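You operate a simulated robot arm through the tools that you are given. There is no shell and no other tool. Be economical: measure what you need, move in short steps, check, and stop when the job is done.

The job below is to be done with a simulated robot arm. You get a single attempt, and the scene is never put back.

JOB
Dry the white plate, wipe up the flour and stand the teal cup on the plate.
Fine: plate first, with the blue pad, which goes back. What is to be rubbed or washed off counts as gone when no trace of it is left.
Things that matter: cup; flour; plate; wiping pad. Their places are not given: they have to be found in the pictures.

It is judged by the outcome, as a careful person would: the job done as asked, and still so three seconds after it is handed in. It fails if anything else is knocked over, pushed out of place, dropped, spilled or broken.

ROBOT AND FRAMES
A 7-joint arm with a two-finger parallel gripper, fixed in place. Base frame: the origin is at the foot of the arm, x ahead of it, y to its left, z up; the work surface is at about z = 0.86. Readings come in m, rad, newtons and seconds.
With the tool pointing down near the work surface it reaches from about 0.3 to 0.7 m from the base axis. Its first joint turns from -1.152 to 1.152 rad. Payload 1.57 kg.
Tool frame: the origin (TCP) lies between the finger pads and is the grasp point; the fingertips stand 0.03 m ahead of it; z points along the fingers, y is the line along which they close. Largest opening 0.11 m; finger width 0.024, thickness 0.012; the body of the gripper, 0.048 by 0.112 m, starts 0.078 m behind the TCP.
Orientation is that of the tool frame in the base frame, as a unit quaternion [w, x, y, z]. With the fingers straight down and closing along the base's y, the tool's x points along the base's -x, its y along +y and its z along -z.

CONTROLS
- The arm moves only by the tool drive_tool. Its argument "motion" is a list of rows, each an object (a shift or turn left out is 0, a gripper value left out holds the last) with "slide": the shift along the tool's x, y, z in mm, a list of three; "angular": the turn, a rotation vector about the tool's x, y, z in rad, a list of three. In form: [{"slide": [dx, dy, dz], "angular": [wx, wy, wz]}, ...]. A call has 1 to 20 rows; each row is the pose to reach, as a shift and turn from the pose commanded when the call began, along the tool's axes at that moment. "grip" is the opening, from 0 (shut) to 1 (fully open), set as the call begins (left out, the last holds). A row lasts 0.2 s, in which the tool goes at most 0.05 m and 0.15 rad; a call with a longer step from one row to the next is refused whole, and so is a gripper value outside its range. A pose out of reach is approached as far as the arm can. The call stops where the force on the tool passes 40 N (or 10 N more than at its start, if that is more) or the arm is blocked; 0.2 s more then pass. Each finger travels about 0.108 m/s and halts on what it meets, pressing with about 27 N; the grip force reading is that of the motor and also rises with nothing between the fingers. The clock runs only during rows and for 0.2 s after the last one: add rows that repeat a pose to give the fingers time. The reply holds the time, the measured pose of the TCP, the force on the tool along the base axes, the opening and the grip force, in the units named above and with some noise, with the torque about the TCP (base axes, N m) and any sound that the robot's microphone picked up, and new pictures: "pictures" is both (left out), scene, wrist or none.
- Cameras (640 x 400 px; columns grow to the right, rows downward): "scene" is fixed at [0.1649, -0.3952, 1.3958]; the picture's right is [0.77, -0.64, 0.00], its down [-0.41, -0.49, -0.77] and it looks along [0.49, 0.59, -0.64] (base axes); focal length 252 px, centre (320, 200). "wrist" rides on the gripper at [0.07, 0.016, -0.141] in the tool frame; the picture's right is [-0.23, 0.97, 0.00], its down [-0.86, -0.20, -0.48] and it looks along [-0.47, -0.11, 0.88] (tool axes); focal length 222 px, centre (320, 200).
- probe_pixels(camera, pixels): there is no depth. For up to 12 entries [column, row, z] of the newest picture of that camera ("zoom" is the newest enlarged one), the place [x, y] in the base frame at which the ray of that pixel passes the height z, good to about 0.002 m. It takes no simulated time.
- inspect(camera, box): a new picture of the part [left, top, right, bottom] of that camera's present view, enlarged. It takes no simulated time.
- sign_off(): hands the job in; it is judged then, once.

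Go step by step. Measure first, check grasps and placings, and put right what went wrong. The budget is 80 turns and 200 pictures, counting those below and the enlarged ones. Unless the task says otherwise, let go and move clear before handing in, and close with one line.

The tools are called after ">>>" as name(argument=value, ...) on one line, values as JSON. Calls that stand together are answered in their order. drive_tool: Moves the arm, as the interface text tells. Its arguments: {"type":"object","properties":{"motion":{"type":"array","items":{"type":"object","properties":{"slide":{"type":"array","items":{"type":"number"}},"angular":{"type":"array","items":{"type":"number"}}}}},"grip":{"type":"number"},"pictures":{"type":"string","enum":["both","scene","wrist","none"]}},"required":["motion"]} The other tools are called the same way: probe_pixels (camera, pixels) gives the place at which the rays of pixels pass given heights; inspect (camera, box) takes an enlarged picture of a part of a camera's view; sign_off () hands the job in.

At the start:

```text
t: 0.0
tcp_pos: [0.4007, 0.053, 1.1737]
tcp_rot: [0.0, 0.001, 1.0, 0.0]
ft_force: [0.5, 0.2, 0.0]
moment: [0.0, -0.01, -0.03]
grip_width: 0.11
grasp_force: 0.1
```

scene: 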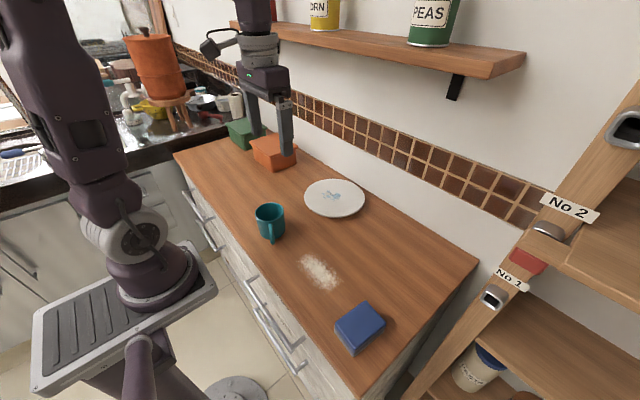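
wrist: 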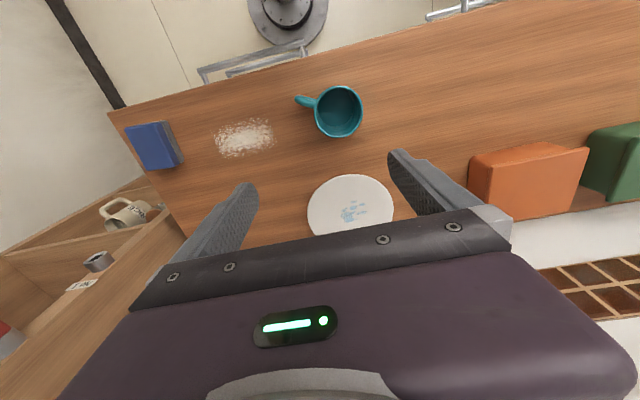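

The scene shows the cup near (270,222), plate near (334,198), flour near (320,270) and the blue pad near (360,328). I'll enlarge and measure these first.

>>> inspect(camera="scene", box=[220, 160, 400, 280])

>>> inspect(camera="scene", box=[280, 240, 430, 360])

>>> inspect(camera="wrist", box=[100, 70, 420, 260])

>>> probe_pixels(camera="scene", pixels=[[335, 322, 0.9], [369, 302, 0.9], [385, 320, 0.9], [351, 344, 0.9], [352, 355, 0.86], [386, 329, 0.86], [304, 198, 0.87], [365, 198, 0.87], [334, 180, 0.87], [334, 217, 0.87], [300, 262, 0.86], [338, 284, 0.86]])

>>> probe_pixels(camera="wrist", pixels=[[125, 127, 0.9], [167, 121, 0.9], [182, 163, 0.9], [144, 170, 0.9], [307, 207, 0.87], [394, 207, 0.87], [348, 175, 0.87], [348, 236, 0.87], [214, 138, 0.86], [273, 138, 0.86], [242, 119, 0.86], [242, 158, 0.86]])

```text
3.33 times, centred on (310, 220) of scene
```

zoom: 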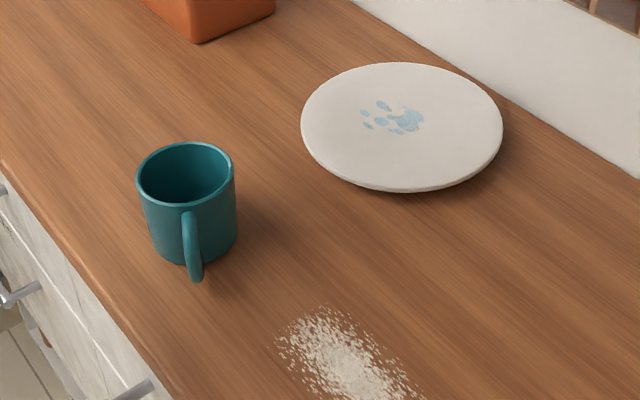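

```text
3.33 times, centred on (355, 300) of scene
```

zoom: 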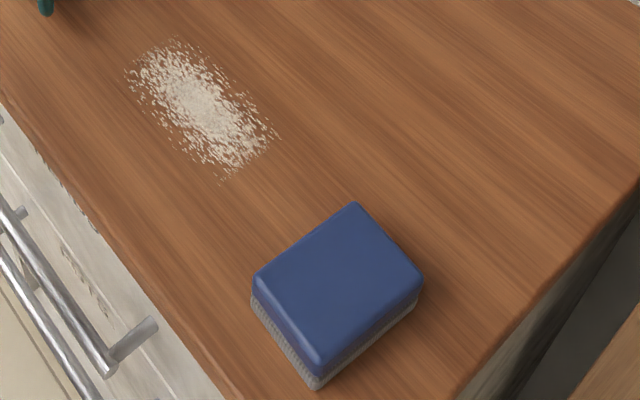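

```text
2.00 times, centred on (260, 165) of wrist
```

zoom: 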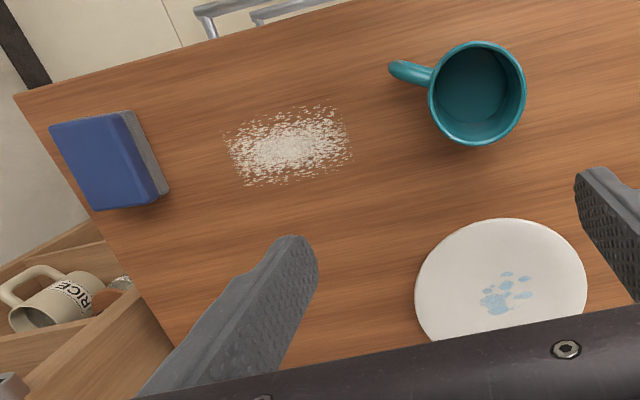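

```text
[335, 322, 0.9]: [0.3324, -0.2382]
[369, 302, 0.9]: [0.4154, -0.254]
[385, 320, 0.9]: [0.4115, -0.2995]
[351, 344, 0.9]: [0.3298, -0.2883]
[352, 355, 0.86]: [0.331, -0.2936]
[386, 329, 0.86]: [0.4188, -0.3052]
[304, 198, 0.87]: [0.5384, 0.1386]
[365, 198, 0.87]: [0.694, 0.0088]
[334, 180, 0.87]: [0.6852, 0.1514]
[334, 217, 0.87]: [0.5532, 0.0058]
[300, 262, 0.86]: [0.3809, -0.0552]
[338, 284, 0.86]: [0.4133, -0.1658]
```

```text
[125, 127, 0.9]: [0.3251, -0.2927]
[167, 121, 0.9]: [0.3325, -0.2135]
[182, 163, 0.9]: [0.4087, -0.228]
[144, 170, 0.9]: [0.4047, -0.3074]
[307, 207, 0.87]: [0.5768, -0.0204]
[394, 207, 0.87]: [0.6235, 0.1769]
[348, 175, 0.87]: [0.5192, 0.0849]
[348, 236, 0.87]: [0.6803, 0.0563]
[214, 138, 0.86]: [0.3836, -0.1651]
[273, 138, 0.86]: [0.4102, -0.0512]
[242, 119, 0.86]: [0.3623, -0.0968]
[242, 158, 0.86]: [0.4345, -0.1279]
```

Both views broadly agree; I need the pad's height and yaw, so I'm comparing top corners at several heights, and the cup's rim and handle.

>>> probe_pixels(camera="scene", pixels=[[335, 323, 0.89], [335, 323, 0.91], [365, 301, 0.89], [365, 301, 0.91], [386, 322.6, 0.89], [386, 322.6, 0.91], [354, 350, 0.89], [354, 350, 0.91], [354.5, 356.5, 0.86], [384, 332, 0.86], [334, 330, 0.86]])

>>> probe_pixels(camera="wrist", pixels=[[125, 132, 0.89], [125, 132, 0.91], [159, 126, 0.89], [159, 126, 0.91], [179, 169, 0.89], [179, 169, 0.91], [147, 175, 0.89], [147, 175, 0.91], [168, 125, 0.86], [184, 165, 0.86]])

>>> inspect(camera="wrist", box=[110, 110, 200, 190])

>>> inspect(camera="wrist", box=[280, 70, 420, 250])

```text
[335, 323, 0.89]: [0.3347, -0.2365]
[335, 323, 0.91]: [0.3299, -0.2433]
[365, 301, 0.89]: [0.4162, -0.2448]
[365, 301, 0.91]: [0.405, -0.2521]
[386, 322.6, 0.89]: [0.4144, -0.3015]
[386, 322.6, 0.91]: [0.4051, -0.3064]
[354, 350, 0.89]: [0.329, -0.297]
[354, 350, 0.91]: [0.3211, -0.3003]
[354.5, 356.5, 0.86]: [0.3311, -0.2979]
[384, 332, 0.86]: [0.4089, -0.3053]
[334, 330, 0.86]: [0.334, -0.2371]
```

```text
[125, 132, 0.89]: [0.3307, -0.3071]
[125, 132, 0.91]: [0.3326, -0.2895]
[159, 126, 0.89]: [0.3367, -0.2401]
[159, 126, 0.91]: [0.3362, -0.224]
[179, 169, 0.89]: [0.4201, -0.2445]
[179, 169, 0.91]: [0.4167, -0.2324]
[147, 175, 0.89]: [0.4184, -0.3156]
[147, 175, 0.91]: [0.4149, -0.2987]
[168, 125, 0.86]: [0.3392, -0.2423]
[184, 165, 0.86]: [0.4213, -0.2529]
```

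```text
5.00 times, centred on (155, 150) of wrist
```

zoom: 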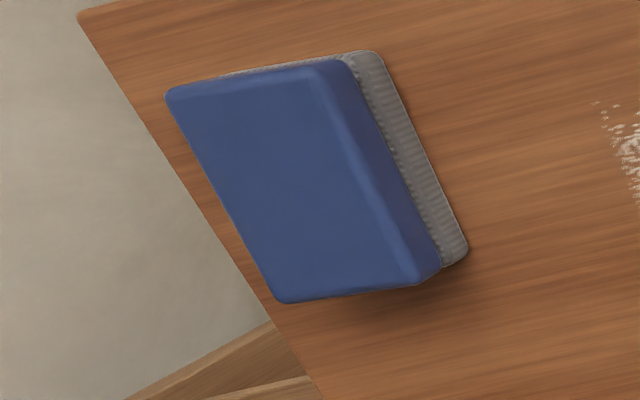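

```text
2.22 times, centred on (350, 160) of wrist
```

zoom: 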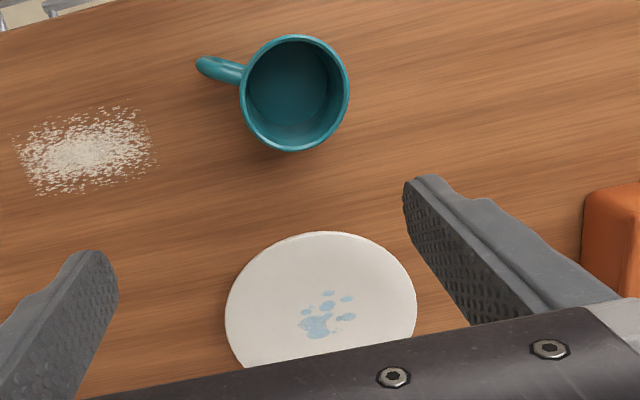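

The pad is about 82 mm (x) by 60 mm (y), centred near (0.374,-0.271), top near 0.893, yaw about -0.1 rad. I'll move above it with the fingers closing across y, yawed to match.

>>> drive_tool(motion=[{"slide": [3, -36, 15], "angular": [0, 0, 0.02]}, {"slide": [6, -72, 30], "angular": [0, 0, 0.04]}, {"slide": [9, -108, 45], "angular": [0, 0, 0.06]}, {"slide": [12, -144, 60], "angular": [0, 0, 0.08]}, {"slide": [15, -180, 75], "angular": [0, 0, 0.1]}, {"slide": [18, -216, 90], "angular": [0, 0, 0.1]}, {"slide": [21, -252, 105], "angular": [0, 0, 0.1]}, {"slide": [24, -288, 120], "angular": [0, 0, 0.1]}, {"slide": [27, -324, 140], "angular": [0, 0, 0.1]}, {"slide": [27, -324, 174], "angular": [0, 0, 0.1]}, {"slide": [27, -324, 204], "angular": [0, 0, 0.1]}, {"slide": [27, -324, 204], "angular": [0, 0, 0.1]}], grip=1)

```text
t: 2.6
tcp_pos: [0.3745, -0.2708, 0.9707]
tcp_rot: [0.0, 0.049, 0.999, 0.0]
ft_force: [-0.3, -0.4, 0.2]
moment: [-0.02, 0.02, -0.01]
grip_width: 0.1102
grasp_force: 0.0
```

scene: 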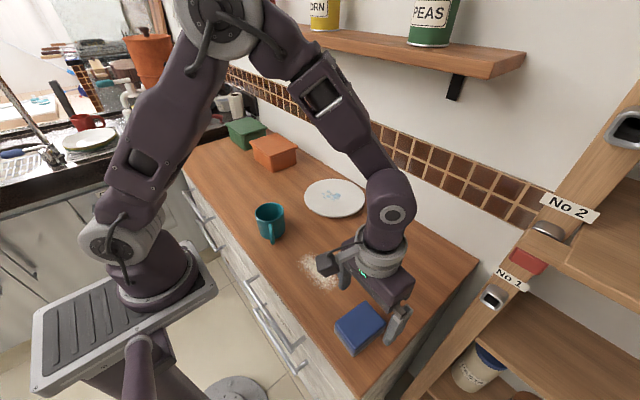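
wrist: 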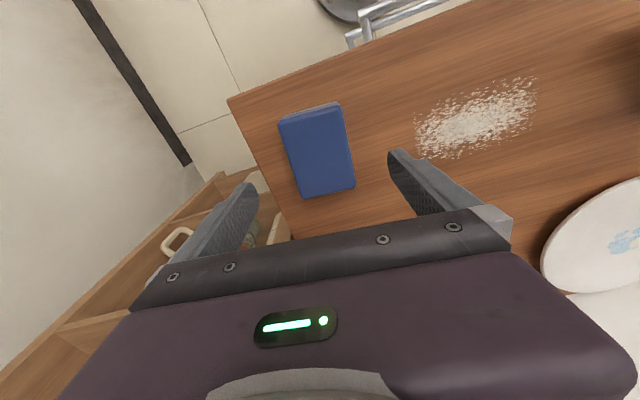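

The hand is at z 0.971 over the pad; I'll check pad corners (278,118),(340,103),(356,188),(300,198) in the wrist view against my target.

>>> inspect(camera="wrist", box=[230, 70, 400, 220])

>>> probe_pixels(camera="wrist", pixels=[[278, 119, 0.893], [338, 103, 0.893], [355, 184, 0.893], [301, 197, 0.893], [342, 109, 0.86], [417, 110, 0.86], [413, 135, 0.86], [450, 160, 0.86], [538, 80, 0.86], [535, 115, 0.86], [415, 155, 0.86], [270, 170, 0.86]])

```text
2.67 times, centred on (315, 145) of wrist
```

zoom: 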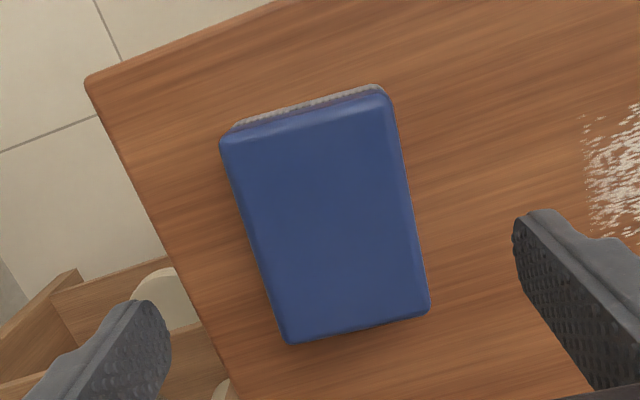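

```text
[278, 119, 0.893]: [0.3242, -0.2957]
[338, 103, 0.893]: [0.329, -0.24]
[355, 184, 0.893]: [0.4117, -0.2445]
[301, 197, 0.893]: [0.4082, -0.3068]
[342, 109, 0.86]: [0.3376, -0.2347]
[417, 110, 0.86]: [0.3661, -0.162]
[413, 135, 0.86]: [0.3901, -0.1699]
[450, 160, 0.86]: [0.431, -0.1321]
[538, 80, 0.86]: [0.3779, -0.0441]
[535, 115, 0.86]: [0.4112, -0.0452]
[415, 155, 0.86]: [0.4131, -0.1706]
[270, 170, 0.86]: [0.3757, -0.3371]
```

Pad centre is (0.369,-0.272), yaw -0.09: matches within 5 mm. I'll shift and descend to TCP 0.901 and close.

>>> drive_tool(motion=[{"slide": [5, -1, 35]}, {"slide": [5, -1, 60]}, {"slide": [5, -1, 70]}, {"slide": [5, -1, 70]}], grip=1, pictures="scene")

>>> drive_tool(motion=[{"slide": [0, 0, 0]}, {"slide": [0, 0, 0]}, {"slide": [0, 0, 0]}, {"slide": [0, 0, 0]}, {"slide": [0, 0, 0]}], grip=0)

```text
t: 3.6
tcp_pos: [0.3677, -0.2731, 0.899]
tcp_rot: [0.0, 0.05, 0.999, 0.0]
ft_force: [0.6, 1.0, 0.4]
moment: [0.0, -0.02, -0.05]
grip_width: 0.11
grasp_force: 0.1
```

scene: 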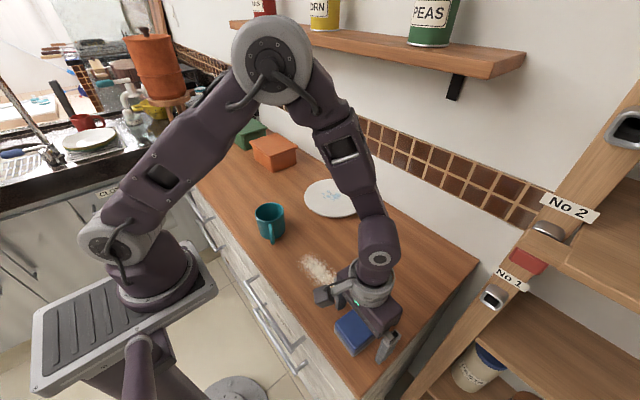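

```text
t: 4.8
tcp_pos: [0.3677, -0.2721, 0.899]
tcp_rot: [0.001, 0.05, 0.999, 0.001]
ft_force: [1.1, 0.3, 3.1]
moment: [0.02, 0.0, 0.04]
grip_width: 0.061
grasp_force: 26.9
```

scene: 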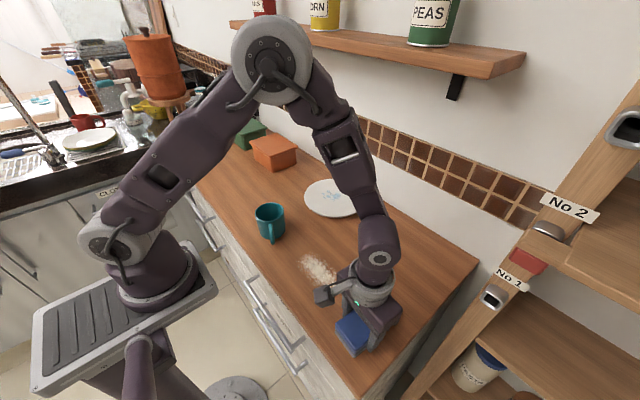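
wrist: 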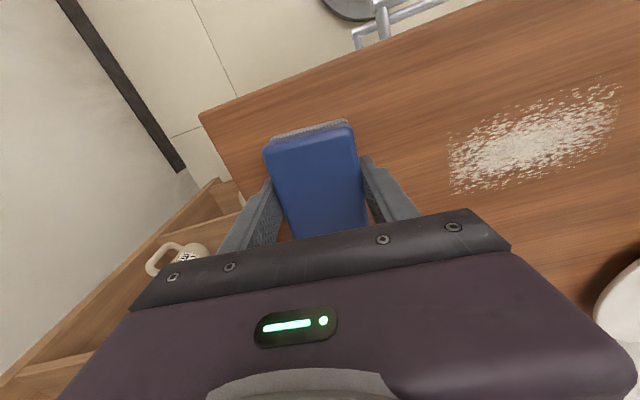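

The pad is held (61 mm, 27 N). I'll lift straight up, undo the yaw, then look at the plate stain.

>>> drive_tool(motion=[{"slide": [0, 0, -40]}, {"slide": [0, 0, -80]}, {"slide": [0, 0, -120], "angular": [0, 0, -0.05]}, {"slide": [0, 0, -160], "angular": [0, 0, -0.1]}, {"slide": [0, 0, -160], "angular": [0, 0, -0.1]}])

>>> inspect(camera="scene", box=[290, 170, 380, 230])

>>> probe_pixels(camera="scene", pixels=[[321.4, 195, 0.875], [341.5, 197, 0.875], [332, 190, 0.875], [335, 200.5, 0.875], [334, 217, 0.86], [256, 214, 0.95], [284, 214, 0.95], [270, 205, 0.95], [270, 222, 0.95], [272, 239, 0.86]])

```text
t: 6.0
tcp_pos: [0.3701, -0.2749, 1.0617]
tcp_rot: [0.001, 0.0, 1.0, 0.001]
ft_force: [1.3, -1.1, -0.2]
moment: [0.05, 0.01, -0.03]
grip_width: 0.0611
grasp_force: 27.1
```

scene: 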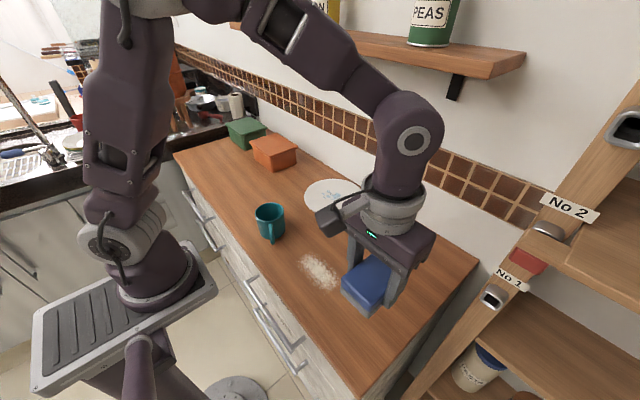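
wrist: 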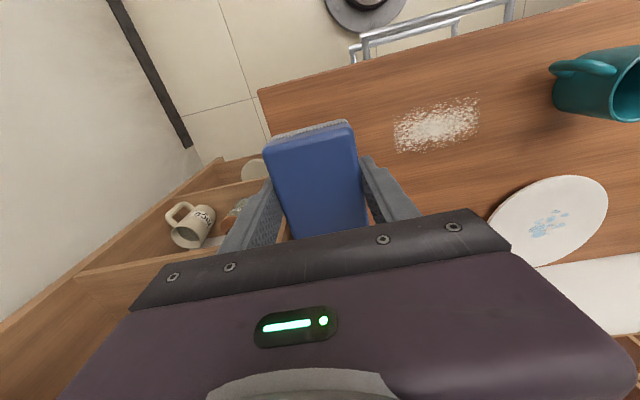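

```text
6.67 times, centred on (335, 200) of scene
```

zoom: 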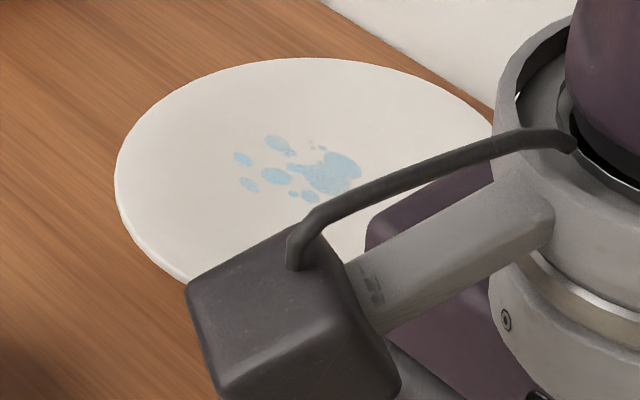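

```text
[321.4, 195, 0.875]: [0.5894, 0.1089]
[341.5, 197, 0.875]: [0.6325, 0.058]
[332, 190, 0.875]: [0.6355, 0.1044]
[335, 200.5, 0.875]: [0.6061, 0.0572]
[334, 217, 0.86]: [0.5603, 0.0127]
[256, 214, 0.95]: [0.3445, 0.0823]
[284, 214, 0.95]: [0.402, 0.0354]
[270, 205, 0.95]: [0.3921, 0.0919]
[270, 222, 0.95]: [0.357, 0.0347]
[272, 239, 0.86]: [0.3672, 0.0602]
```

Water droplets span about x 0.585–0.64, y 0.05–0.115. I'll carry the pad above (0.613,0.082).

>>> drive_tool(motion=[{"slide": [-24, 36, 0]}, {"slide": [-49, 72, 0]}, {"slide": [-73, 107, 0]}, {"slide": [-97, 143, 0]}, {"slide": [-122, 179, 0]}, {"slide": [-146, 214, 0]}, {"slide": [-170, 250, 0]}, {"slide": [-194, 286, 0]}, {"slide": [-219, 321, 0]}, {"slide": [-243, 357, 0]}, {"slide": [-243, 357, 40]}, {"slide": [-243, 357, 80]}, {"slide": [-243, 357, 110]}, {"slide": [-243, 357, 110]}])

```text
t: 8.4
tcp_pos: [0.6165, 0.0711, 1.0314]
tcp_rot: [0.015, 0.02, 1.0, 0.003]
ft_force: [-0.5, -0.6, -0.6]
moment: [0.01, -0.02, 0.03]
grip_width: 0.0613
grasp_force: 27.1
stopped in row 12: the force on the tool passed its limit at 94 N (the readings are from after the stop); the commanded pose is now the measured one
```

scene: 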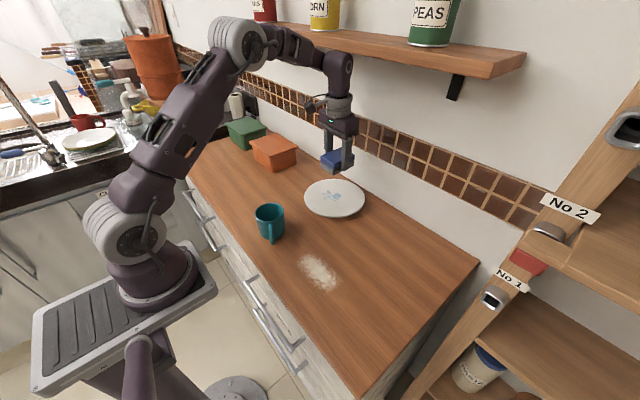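
wrist: 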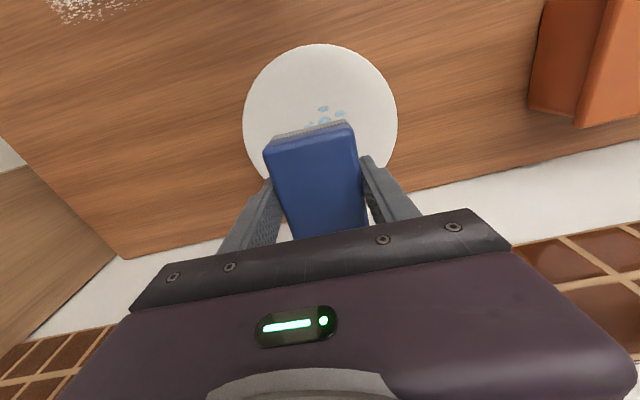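

A 94 N contact happened at z≈1.03, likely the wrist/forearm against the shelf edge or wall. I'll look closely at the picture around (335,90).

>>> inspect(camera="scene", box=[230, 0, 440, 220])

>>> inspect(camera="scene", box=[290, 60, 390, 180])

>>> probe_pixels(camera="scene", pixels=[[490, 77, 1.3], [490, 77, 1.35], [490, 77, 1.25], [476, 262, 0.86], [360, 183, 0.86], [232, 24, 1.3]])

```text
1.82 times, centred on (335, 110) of scene
```

zoom: 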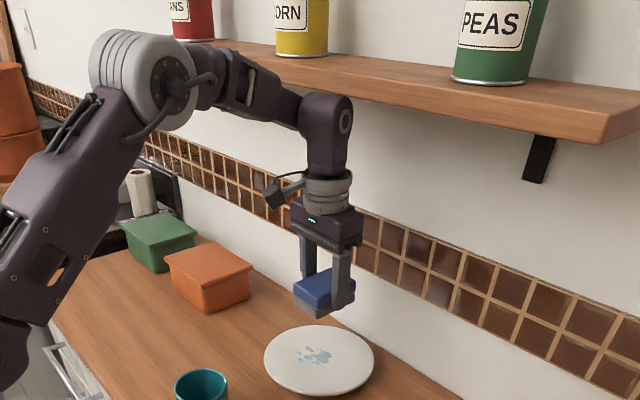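

```text
3.33 times, centred on (340, 120) of scene
```

zoom: 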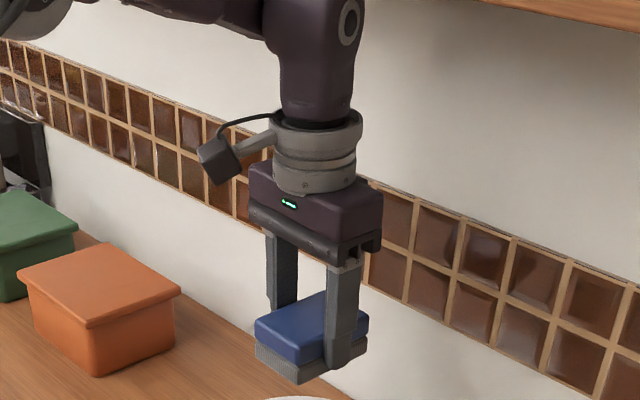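

```text
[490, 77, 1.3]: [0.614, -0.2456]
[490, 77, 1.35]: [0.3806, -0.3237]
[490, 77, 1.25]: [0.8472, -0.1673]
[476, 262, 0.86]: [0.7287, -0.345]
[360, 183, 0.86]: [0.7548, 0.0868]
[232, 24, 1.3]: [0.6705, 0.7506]
```

The cans on the shelf haven't moved. By my ray estimates the shelf spans x≥0.595 with underside ≈1.30, so the wrist brushed its edge during the high transit; it's now beneath it. I'll go lower from here (which is clear) and straighten the tool, and later leave low and backwards.

>>> drive_tool(motion=[{"slide": [1, 3, 20], "angular": [0.002, 0.01, -0.015]}, {"slide": [3, 6, 40], "angular": [0.004, 0.02, -0.03]}, {"slide": [3, 10, 60], "angular": [0.006, 0.03, -0.04]}, {"slide": [3, 10, 85], "angular": [0.006, 0.03, -0.04]}, {"slide": [3, 10, 85], "angular": [0.006, 0.03, -0.04]}])

>>> inspect(camera="scene", box=[280, 110, 400, 230])

```text
t: 9.7
tcp_pos: [0.6188, 0.0801, 0.9509]
tcp_rot: [0.007, 0.0, 1.0, -0.001]
ft_force: [-0.5, -0.4, -1.5]
moment: [0.0, -0.01, 0.01]
grip_width: 0.0612
grasp_force: 27.3
```

scene: 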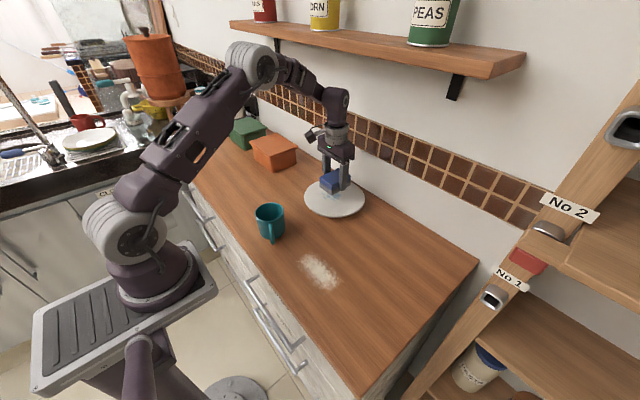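
wrist: 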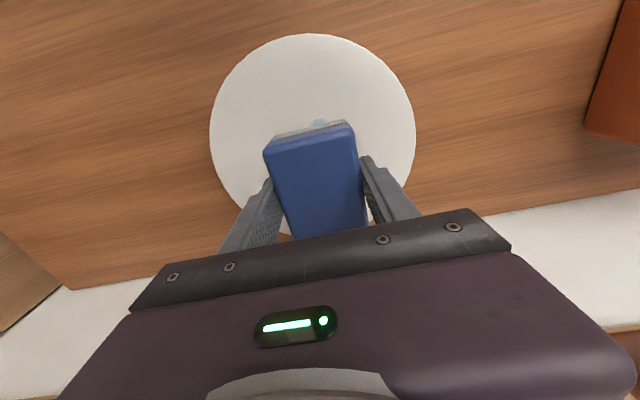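

```text
3.33 times, centred on (340, 170) of scene
```

zoom: 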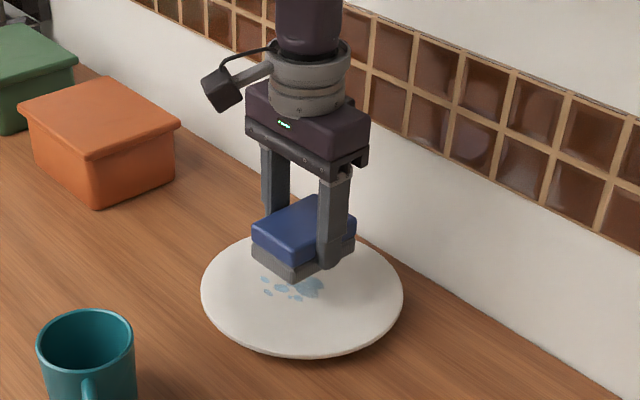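

Clear and hovering ~30 mm above the plate. I'll centre on the droplets and come down carefully, checking the force.

>>> drive_tool(motion=[{"slide": [4, 0, 10], "angular": [0, 0.014, 0]}, {"slide": [7, 0, 20], "angular": [0, 0.014, 0]}, {"slide": [7, 0, 28], "angular": [0, 0.014, 0]}, {"slide": [7, 0, 28], "angular": [0, 0.014, 0]}], pictures="none")

>>> inspect(camera="scene", box=[290, 150, 380, 230])

```text
t: 10.7
tcp_pos: [0.6136, 0.0791, 0.9239]
tcp_rot: [0.0, 0.0, 1.0, -0.001]
ft_force: [0.7, 0.4, -0.2]
moment: [0.01, 0.01, 0.03]
grip_width: 0.0612
grasp_force: 27.1
```

```text
5.00 times, centred on (335, 190) of scene
```

zoom: 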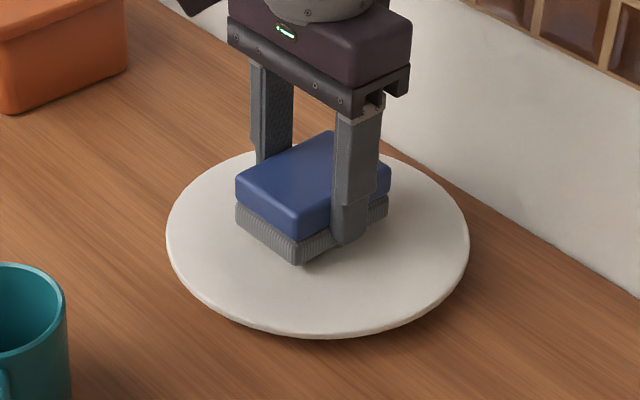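

Still no contact at 0.924, with the pad over the droplets. Lowering in 2 mm steps.

>>> drive_tool(motion=[{"slide": [0, 0, 2]}, {"slide": [0, 0, 4]}, {"slide": [0, 0, 5]}, {"slide": [0, 0, 5]}], pictures="none")

```text
t: 11.7
tcp_pos: [0.613, 0.079, 0.9194]
tcp_rot: [0.001, -0.001, 1.0, -0.001]
ft_force: [0.4, 1.9, 15.1]
moment: [0.17, 0.17, 0.05]
grip_width: 0.0612
grasp_force: 26.6
```

Contact at 0.9194 with 15 N. I'll ease off 1 mm and make short rubbing strokes around the droplets.

>>> drive_tool(motion=[{"slide": [0, 0, -1]}, {"slide": [8, 0, -1]}, {"slide": [16, 0, -1]}, {"slide": [16, 10, -1]}, {"slide": [8, 12, -1]}, {"slide": [0, 14, -1]}, {"slide": [-8, 14, -1]}, {"slide": [-16, 10, -1]}, {"slide": [-16, 0, -1]}, {"slide": [-16, -10, -1]}, {"slide": [-8, -14, -1]}, {"slide": [0, -16, -1]}, {"slide": [8, -14, -1]}, {"slide": [16, -8, -1]}, {"slide": [8, 0, -1]}, {"slide": [0, 0, -1]}], pictures="both")

>>> inspect(camera="scene", box=[290, 150, 380, 230])

```text
t: 15.1
tcp_pos: [0.6122, 0.0802, 0.9192]
tcp_rot: [-0.001, -0.001, 1.0, -0.001]
ft_force: [-8.6, 1.6, 23.2]
moment: [0.0, -0.07, 0.04]
grip_width: 0.0612
grasp_force: 27.3
```

scene: 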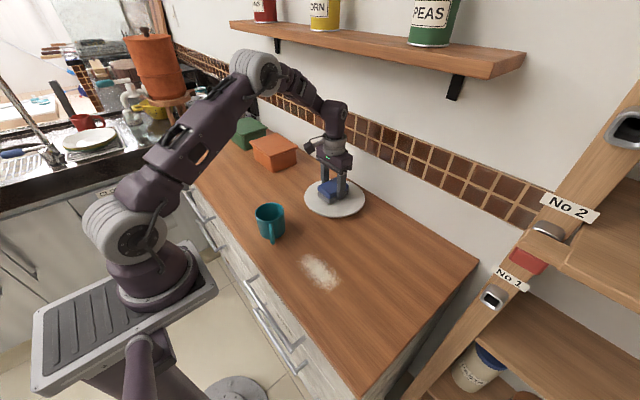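
wrist: 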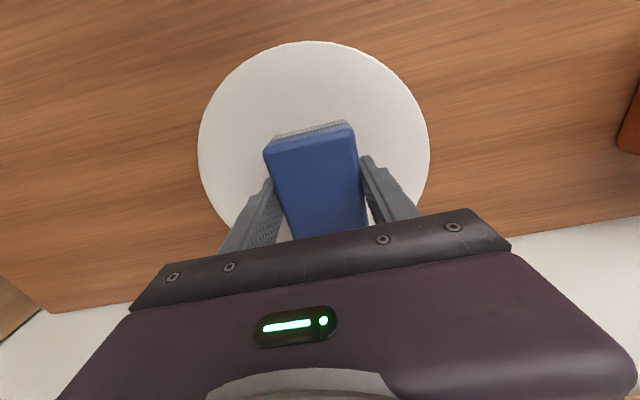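

```text
5.00 times, centred on (335, 190) of scene
```

zoom: 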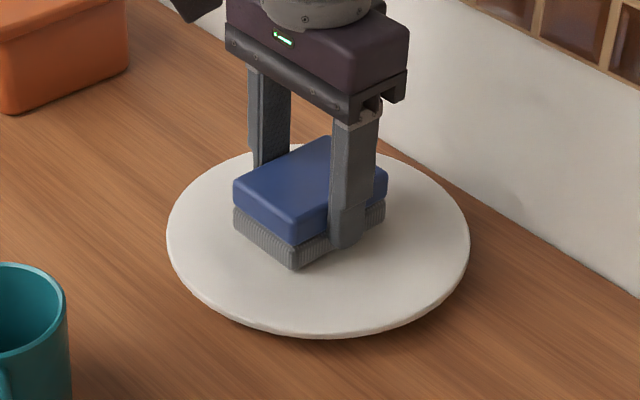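

The plate hasn't shifted. I'll lift slightly, retreat low from under the shelf, and inspect the plate.

>>> drive_tool(motion=[{"slide": [0, 0, -15]}, {"slide": [0, 0, -35]}, {"slide": [20, -20, -35]}, {"slide": [40, -50, -35]}, {"slide": [65, -85, -35]}, {"slide": [90, -120, -35]}, {"slide": [115, -150, -40]}, {"slide": [140, -180, -50]}, {"slide": [160, -190, -60]}, {"slide": [160, -190, -60]}], pictures="both")

>>> inspect(camera="scene", box=[290, 165, 380, 230])

>>> inspect(camera="scene", box=[280, 235, 370, 305])

```text
t: 17.2
tcp_pos: [0.4517, -0.1083, 0.981]
tcp_rot: [0.001, 0.0, 1.0, 0.0]
ft_force: [0.0, -0.5, -1.4]
moment: [-0.02, 0.01, 0.0]
grip_width: 0.0611
grasp_force: 26.8
```

scene: 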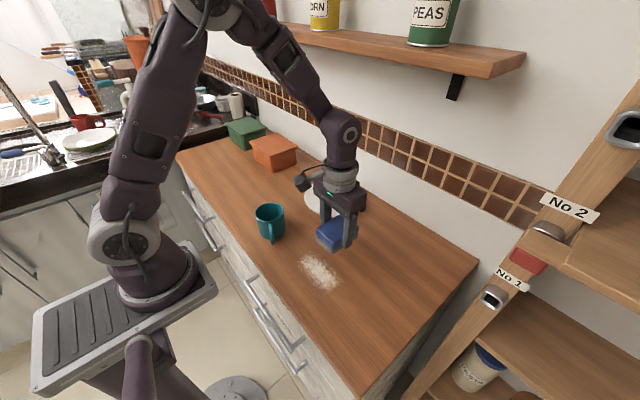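
wrist: 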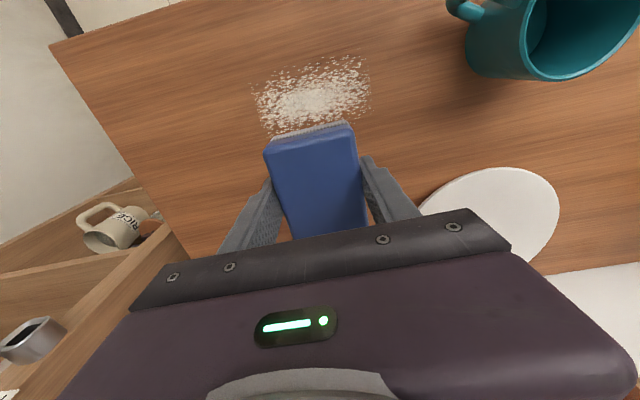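

```text
6.15 times, centred on (335, 198) of scene
```

zoom: 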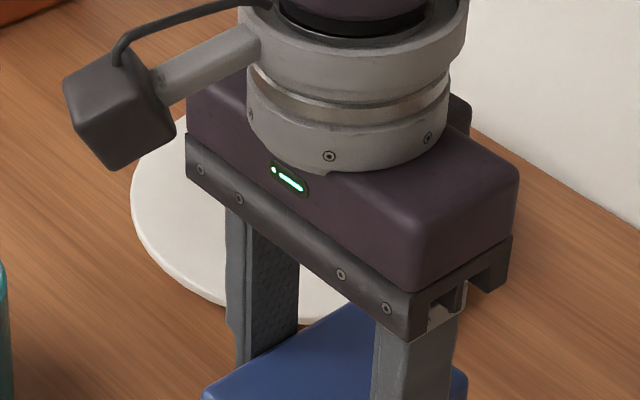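

```text
5.71 times, centred on (325, 270) of scene
```

zoom: 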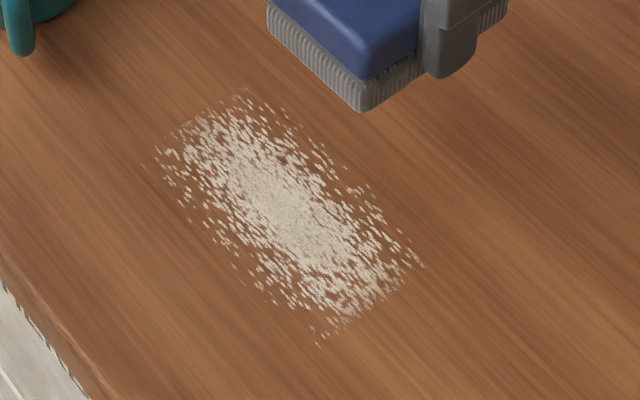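

The wrist view at (490,210) shows the plate; let me zoom there and probe the flour extents.

>>> inspect(camera="wrist", box=[410, 150, 570, 270])

>>> probe_pixels(camera="scene", pixels=[[295.5, 264, 0.86], [311, 250, 0.86], [342, 282, 0.86], [325, 295, 0.86], [302, 255, 0.86], [334, 291, 0.86], [327, 262, 0.86], [307, 275, 0.86]])

>>> probe_pixels(camera="wrist", pixels=[[252, 92, 0.86], [372, 95, 0.86], [360, 55, 0.86], [270, 135, 0.86], [470, 20, 0.9]])

```text
3.33 times, centred on (490, 210) of wrist
```

zoom: 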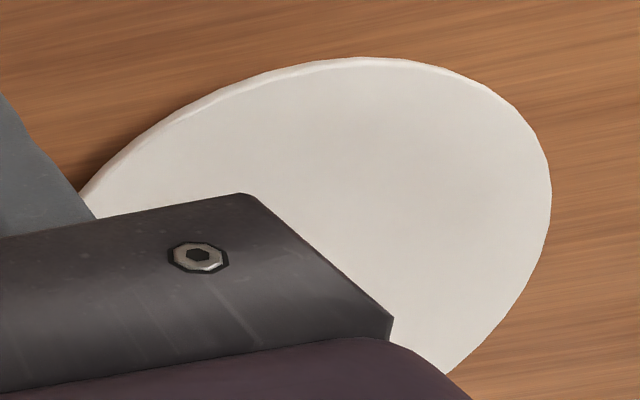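

```text
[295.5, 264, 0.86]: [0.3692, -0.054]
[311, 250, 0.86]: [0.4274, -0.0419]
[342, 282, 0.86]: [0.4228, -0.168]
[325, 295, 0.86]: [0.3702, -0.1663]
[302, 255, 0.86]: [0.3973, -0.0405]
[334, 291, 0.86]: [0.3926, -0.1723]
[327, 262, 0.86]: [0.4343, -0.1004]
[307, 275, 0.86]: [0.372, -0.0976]
```

```text
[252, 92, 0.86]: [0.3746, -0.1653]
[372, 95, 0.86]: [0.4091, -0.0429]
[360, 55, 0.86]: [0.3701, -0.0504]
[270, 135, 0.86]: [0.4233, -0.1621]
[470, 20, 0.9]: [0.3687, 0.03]
```

The visible plate is dry (a full check comes later). Flour covers x 0.365–0.435, y -0.175…-0.04. I'll place the pad over its cup-side end at (0.40,-0.057), staying clear of the handle, and lower to near the table.

>>> drive_tool(motion=[{"slide": [25, 25, 0]}, {"slide": [52, 51, 10]}, {"slide": [52, 51, 40]}, {"slide": [52, 51, 65]}, {"slide": [52, 51, 78]}, {"slide": [52, 51, 81]}, {"slide": [52, 51, 81]}], pictures="scene")

>>> inspect(camera="scene", box=[250, 200, 350, 290])

```text
t: 19.1
tcp_pos: [0.4006, -0.0612, 0.899]
tcp_rot: [0.0, 0.0, 1.0, -0.001]
ft_force: [-2.5, 1.6, 15.6]
moment: [0.18, -0.04, 0.0]
grip_width: 0.0611
grasp_force: 26.9
stopped in row 7: the force on the tool passed its limit at 40 N (the readings are from after the stop); the commanded pose is now the measured one
```

scene: 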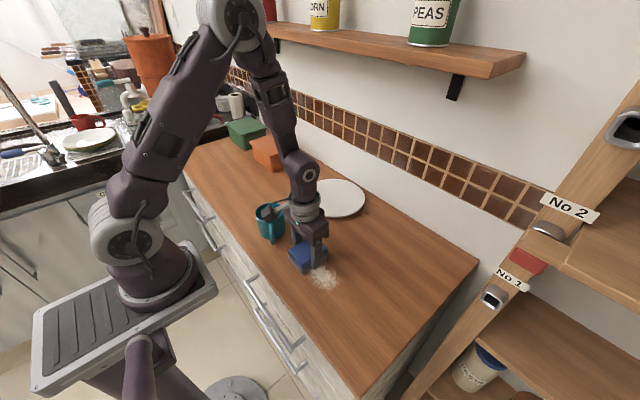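

```text
4.44 times, centred on (300, 245) of scene
```

zoom: 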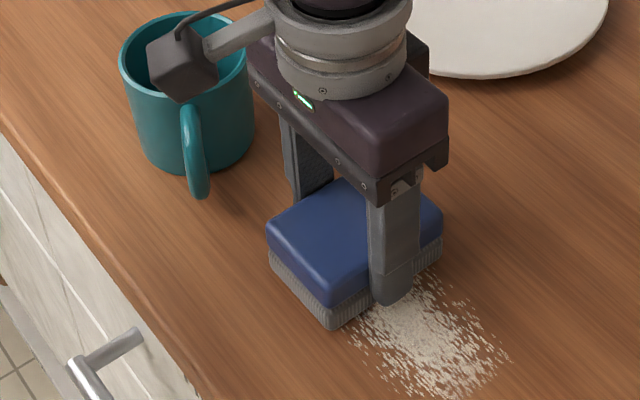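

Pad is on the table at 15 N, clear of the cup. Now wiping strokes along -y and back with sideways offsets.

>>> drive_tool(motion=[{"slide": [0, 6, -0.5]}, {"slide": [0, -6, -0.5]}, {"slide": [0, -20, -0.5]}, {"slide": [0, -34, -0.5]}, {"slide": [0, -48, -0.5]}, {"slide": [0, -62, -0.5]}, {"slide": [0, -76, -0.5]}, {"slide": [0, -90, -0.5]}, {"slide": [0, -100, -0.5]}, {"slide": [12, -100, -0.5]}, {"slide": [12, -86, -0.5]}, {"slide": [12, -70, -0.5]}, {"slide": [12, -54, -0.5]}, {"slide": [12, -38, -0.5]}, {"slide": [12, -22, -0.5]}, {"slide": [12, -8, -0.5]}, {"slide": [12, 4, -0.5]}, {"slide": [0, 4, -0.5]}, {"slide": [-14, 4, -0.5]}], pictures="scene")

>>> inspect(camera="scene", box=[265, 220, 365, 310])

```text
t: 23.1
tcp_pos: [0.4121, -0.056, 0.8994]
tcp_rot: [-0.001, 0.0, 1.0, -0.001]
ft_force: [-14.0, 0.1, 37.6]
moment: [0.17, -0.18, 0.03]
grip_width: 0.0614
grasp_force: 27.3
```

scene: 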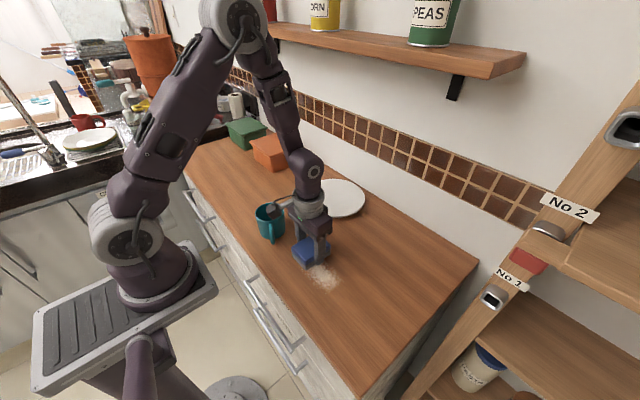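

```text
4.44 times, centred on (315, 265) of scene
```

zoom: 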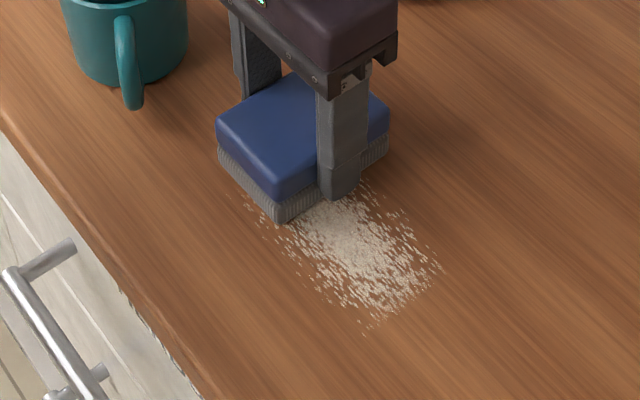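

The flour is thinner but still there after two passes; force is a bit high (37 N). I'll ease 0.8 mm and do more passes.

>>> drive_tool(motion=[{"slide": [0, -14, -0.8]}, {"slide": [0, -32, -0.8]}, {"slide": [0, -50, -0.8]}, {"slide": [0, -68, -0.8]}, {"slide": [0, -86, -0.8]}, {"slide": [0, -104, -0.8]}, {"slide": [14, -104, -0.8]}, {"slide": [14, -86, -0.8]}, {"slide": [14, -68, -0.8]}, {"slide": [14, -50, -0.8]}, {"slide": [14, -32, -0.8]}, {"slide": [14, -14, -0.8]}, {"slide": [14, 0, -0.8]}, {"slide": [27, 0, -0.8]}, {"slide": [27, -18, -0.8]}, {"slide": [27, -36, -0.8]}, {"slide": [27, -54, -0.8]}, {"slide": [27, -72, -0.8]}, {"slide": [27, -90, -0.8]}, {"slide": [27, -106, -0.8]}], pictures="scene")

>>> inspect(camera="scene", box=[265, 220, 365, 310])

```text
t: 27.2
tcp_pos: [0.3868, -0.1625, 0.9004]
tcp_rot: [0.0, 0.0, 1.0, 0.0]
ft_force: [0.4, 0.0, -0.7]
moment: [-0.01, 0.01, -0.01]
grip_width: 0.0612
grasp_force: 26.9
```

scene: 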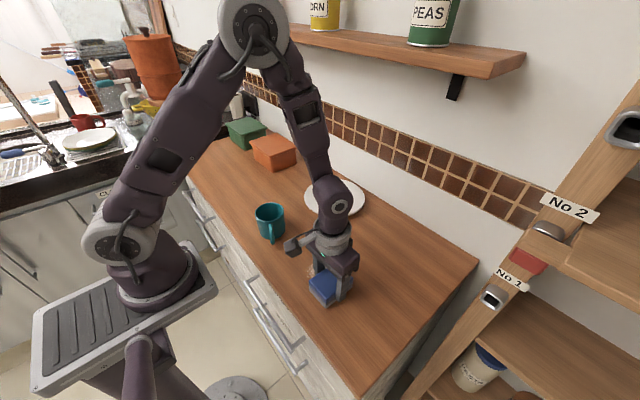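

```text
4.44 times, centred on (315, 265) of scene
```

zoom: 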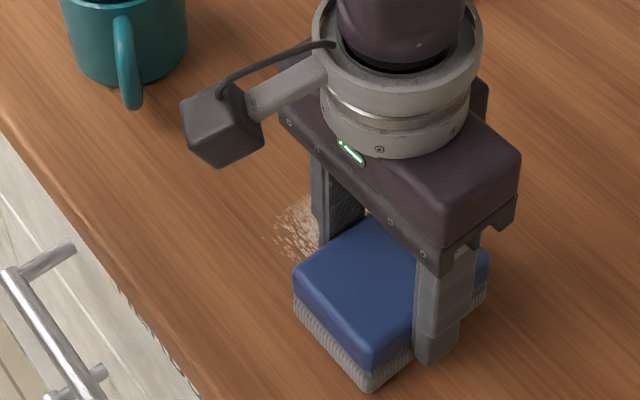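

No contact on this last pass (0.9004 too high). I'll press 1 mm lower and repeat.

>>> drive_tool(motion=[{"slide": [0, 0, 1]}, {"slide": [0, 18, 1.0]}, {"slide": [0, 36, 1.0]}, {"slide": [0, 54, 1.0]}, {"slide": [0, 72, 1.0]}, {"slide": [0, 90, 1.0]}, {"slide": [0, 104, 1.0]}, {"slide": [-13, 106, 1.0]}, {"slide": [-13, 88, 1.0]}, {"slide": [-13, 70, 1.0]}, {"slide": [-13, 52, 1.0]}, {"slide": [-13, 34, 1.0]}, {"slide": [-13, 16, 1.0]}, {"slide": [-13, 0, 1.0]}], pictures="none")

```text
t: 30.2
tcp_pos: [0.4001, -0.1618, 0.8992]
tcp_rot: [0.0, 0.0, 1.0, -0.001]
ft_force: [-0.3, 12.4, 33.0]
moment: [0.53, 0.24, -0.2]
grip_width: 0.0613
grasp_force: 27.0
```

Contact held well (33 N). Another pair of passes, then a look from clear.

>>> drive_tool(motion=[{"slide": [-14, 0, -0.2]}, {"slide": [-14, 18, -0.2]}, {"slide": [-14, 36, -0.2]}, {"slide": [-14, 54, -0.2]}, {"slide": [-14, 72, -0.2]}, {"slide": [-14, 90, -0.2]}, {"slide": [-14, 106, -0.2]}, {"slide": [0, 106, -0.2]}, {"slide": [0, 88, -0.2]}, {"slide": [0, 70, -0.2]}, {"slide": [0, 52, -0.2]}, {"slide": [0, 34, -0.2]}, {"slide": [0, 16, -0.2]}, {"slide": [0, -10, -0.2]}, {"slide": [0, -30, -10]}, {"slide": [0, -60, -40]}, {"slide": [20, -100, -70]}, {"slide": [20, -130, -100]}, {"slide": [20, -130, -100]}])

>>> inspect(camera="scene", box=[265, 220, 365, 310])

>>> inspect(camera="scene", box=[290, 165, 380, 230])

```text
refused: row 17 steps farther than a row can; nothing moved
```

```text
4.44 times, centred on (315, 265) of scene
```

zoom: 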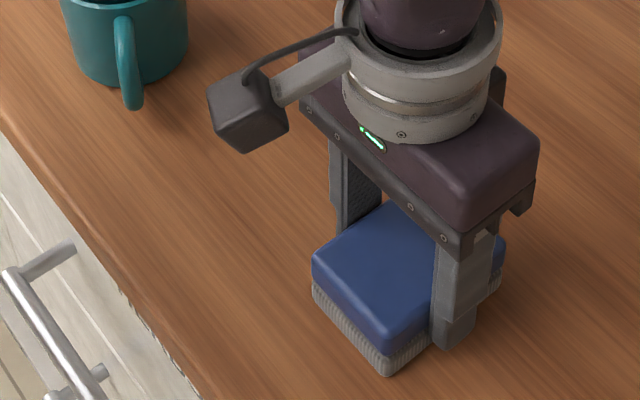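

```text
6.15 times, centred on (335, 198) of scene
```

zoom: 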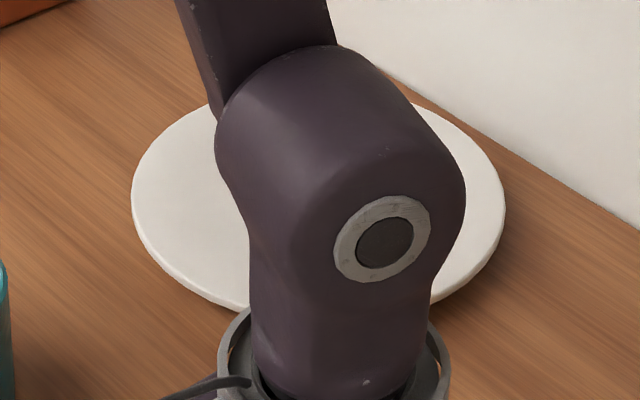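

The step was refused, but the visible surface already looks clean. Repeating the two finishing passes with a smaller-stepped retreat.

>>> drive_tool(motion=[{"slide": [-14, 0, -0.2]}, {"slide": [-14, 18, -0.2]}, {"slide": [-14, 36, -0.2]}, {"slide": [-14, 54, -0.2]}, {"slide": [-14, 72, -0.2]}, {"slide": [-14, 90, -0.2]}, {"slide": [-14, 106, -0.2]}, {"slide": [0, 106, -0.2]}, {"slide": [0, 88, -0.2]}, {"slide": [0, 70, -0.2]}, {"slide": [0, 52, -0.2]}, {"slide": [0, 34, -0.2]}, {"slide": [0, 16, -0.2]}, {"slide": [0, -10, -0.2]}, {"slide": [0, -20, -20]}, {"slide": [5, -40, -55]}, {"slide": [10, -65, -90]}, {"slide": [20, -95, -120]}, {"slide": [28, -115, -150]}, {"slide": [28, -115, -150]}])

>>> inspect(camera="scene", box=[265, 220, 365, 310])

>>> inspect(camera="scene", box=[290, 165, 380, 230])

>>> inspect(camera="wrist", box=[360, 50, 640, 270])

```text
t: 34.5
tcp_pos: [0.3712, -0.2776, 1.0476]
tcp_rot: [0.0, 0.0, 1.0, 0.0]
ft_force: [-0.3, 0.2, -1.4]
moment: [0.01, -0.05, 0.0]
grip_width: 0.0613
grasp_force: 27.0
```

scene: 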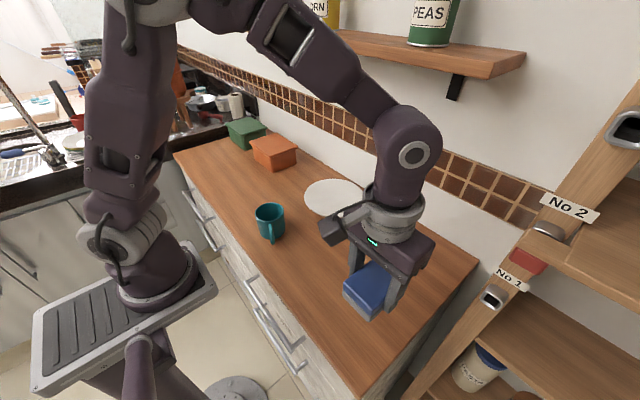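
wrist: 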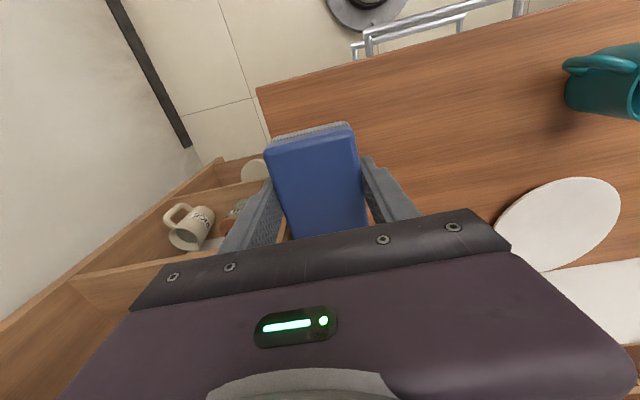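

```text
4.44 times, centred on (315, 265) of scene
```

zoom: 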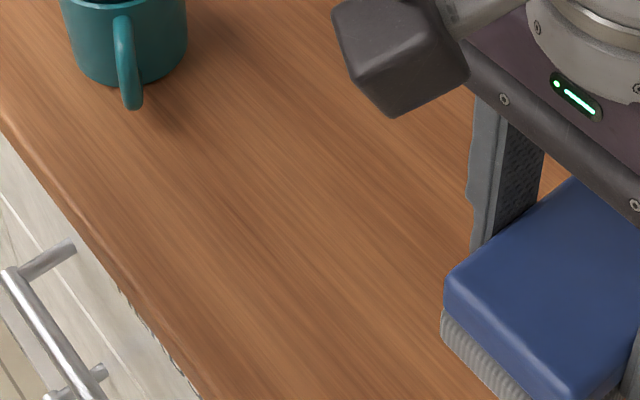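

```text
6.15 times, centred on (335, 198) of scene
```

zoom: 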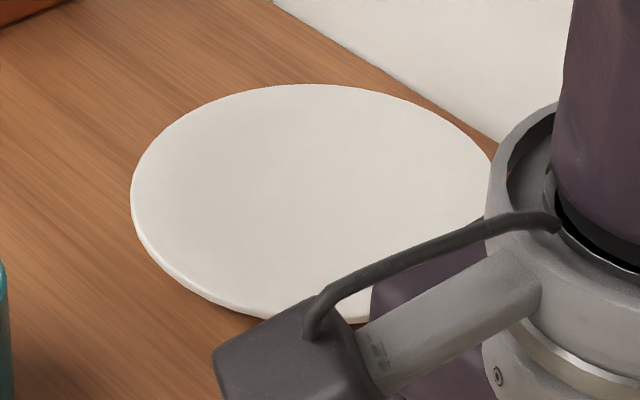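

```text
1.82 times, centred on (500, 160) of wrist
```

zoom: 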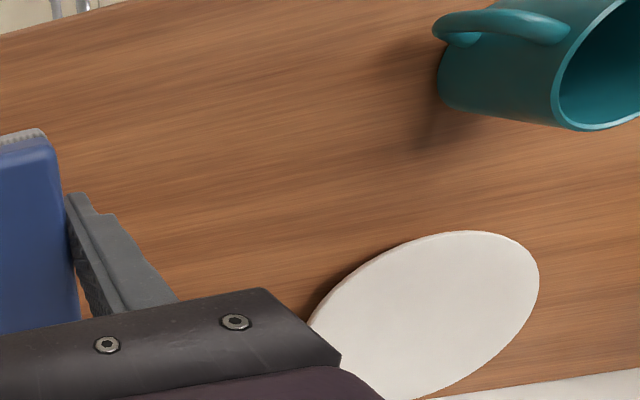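

Flour and droplets are completely gone. Now returning the pad to its pick-up pose (0.3677,-0.2721, yaw as before).

>>> drive_tool(motion=[{"slide": [3.5, 5.5, 30], "angular": [0, 0, 0.05]}, {"slide": [3.5, 5.5, 65], "angular": [0, 0, 0.1]}, {"slide": [3.5, 5.5, 100], "angular": [0, 0, 0.1]}, {"slide": [3.5, 5.5, 130], "angular": [0, 0, 0.1]}, {"slide": [3.5, 5.5, 142], "angular": [0, 0, 0.1]}, {"slide": [3.5, 5.5, 147], "angular": [0, 0, 0.1]}, {"slide": [3.5, 5.5, 147.5], "angular": [0, 0, 0.1]}, {"slide": [3.5, 5.5, 147.5], "angular": [0, 0, 0.1]}], pictures="none")

```text
t: 36.2
tcp_pos: [0.3682, -0.2706, 0.902]
tcp_rot: [0.0, 0.05, 0.999, -0.001]
ft_force: [-0.4, 0.1, 0.0]
moment: [0.02, 0.02, 0.01]
grip_width: 0.0612
grasp_force: 27.1
```

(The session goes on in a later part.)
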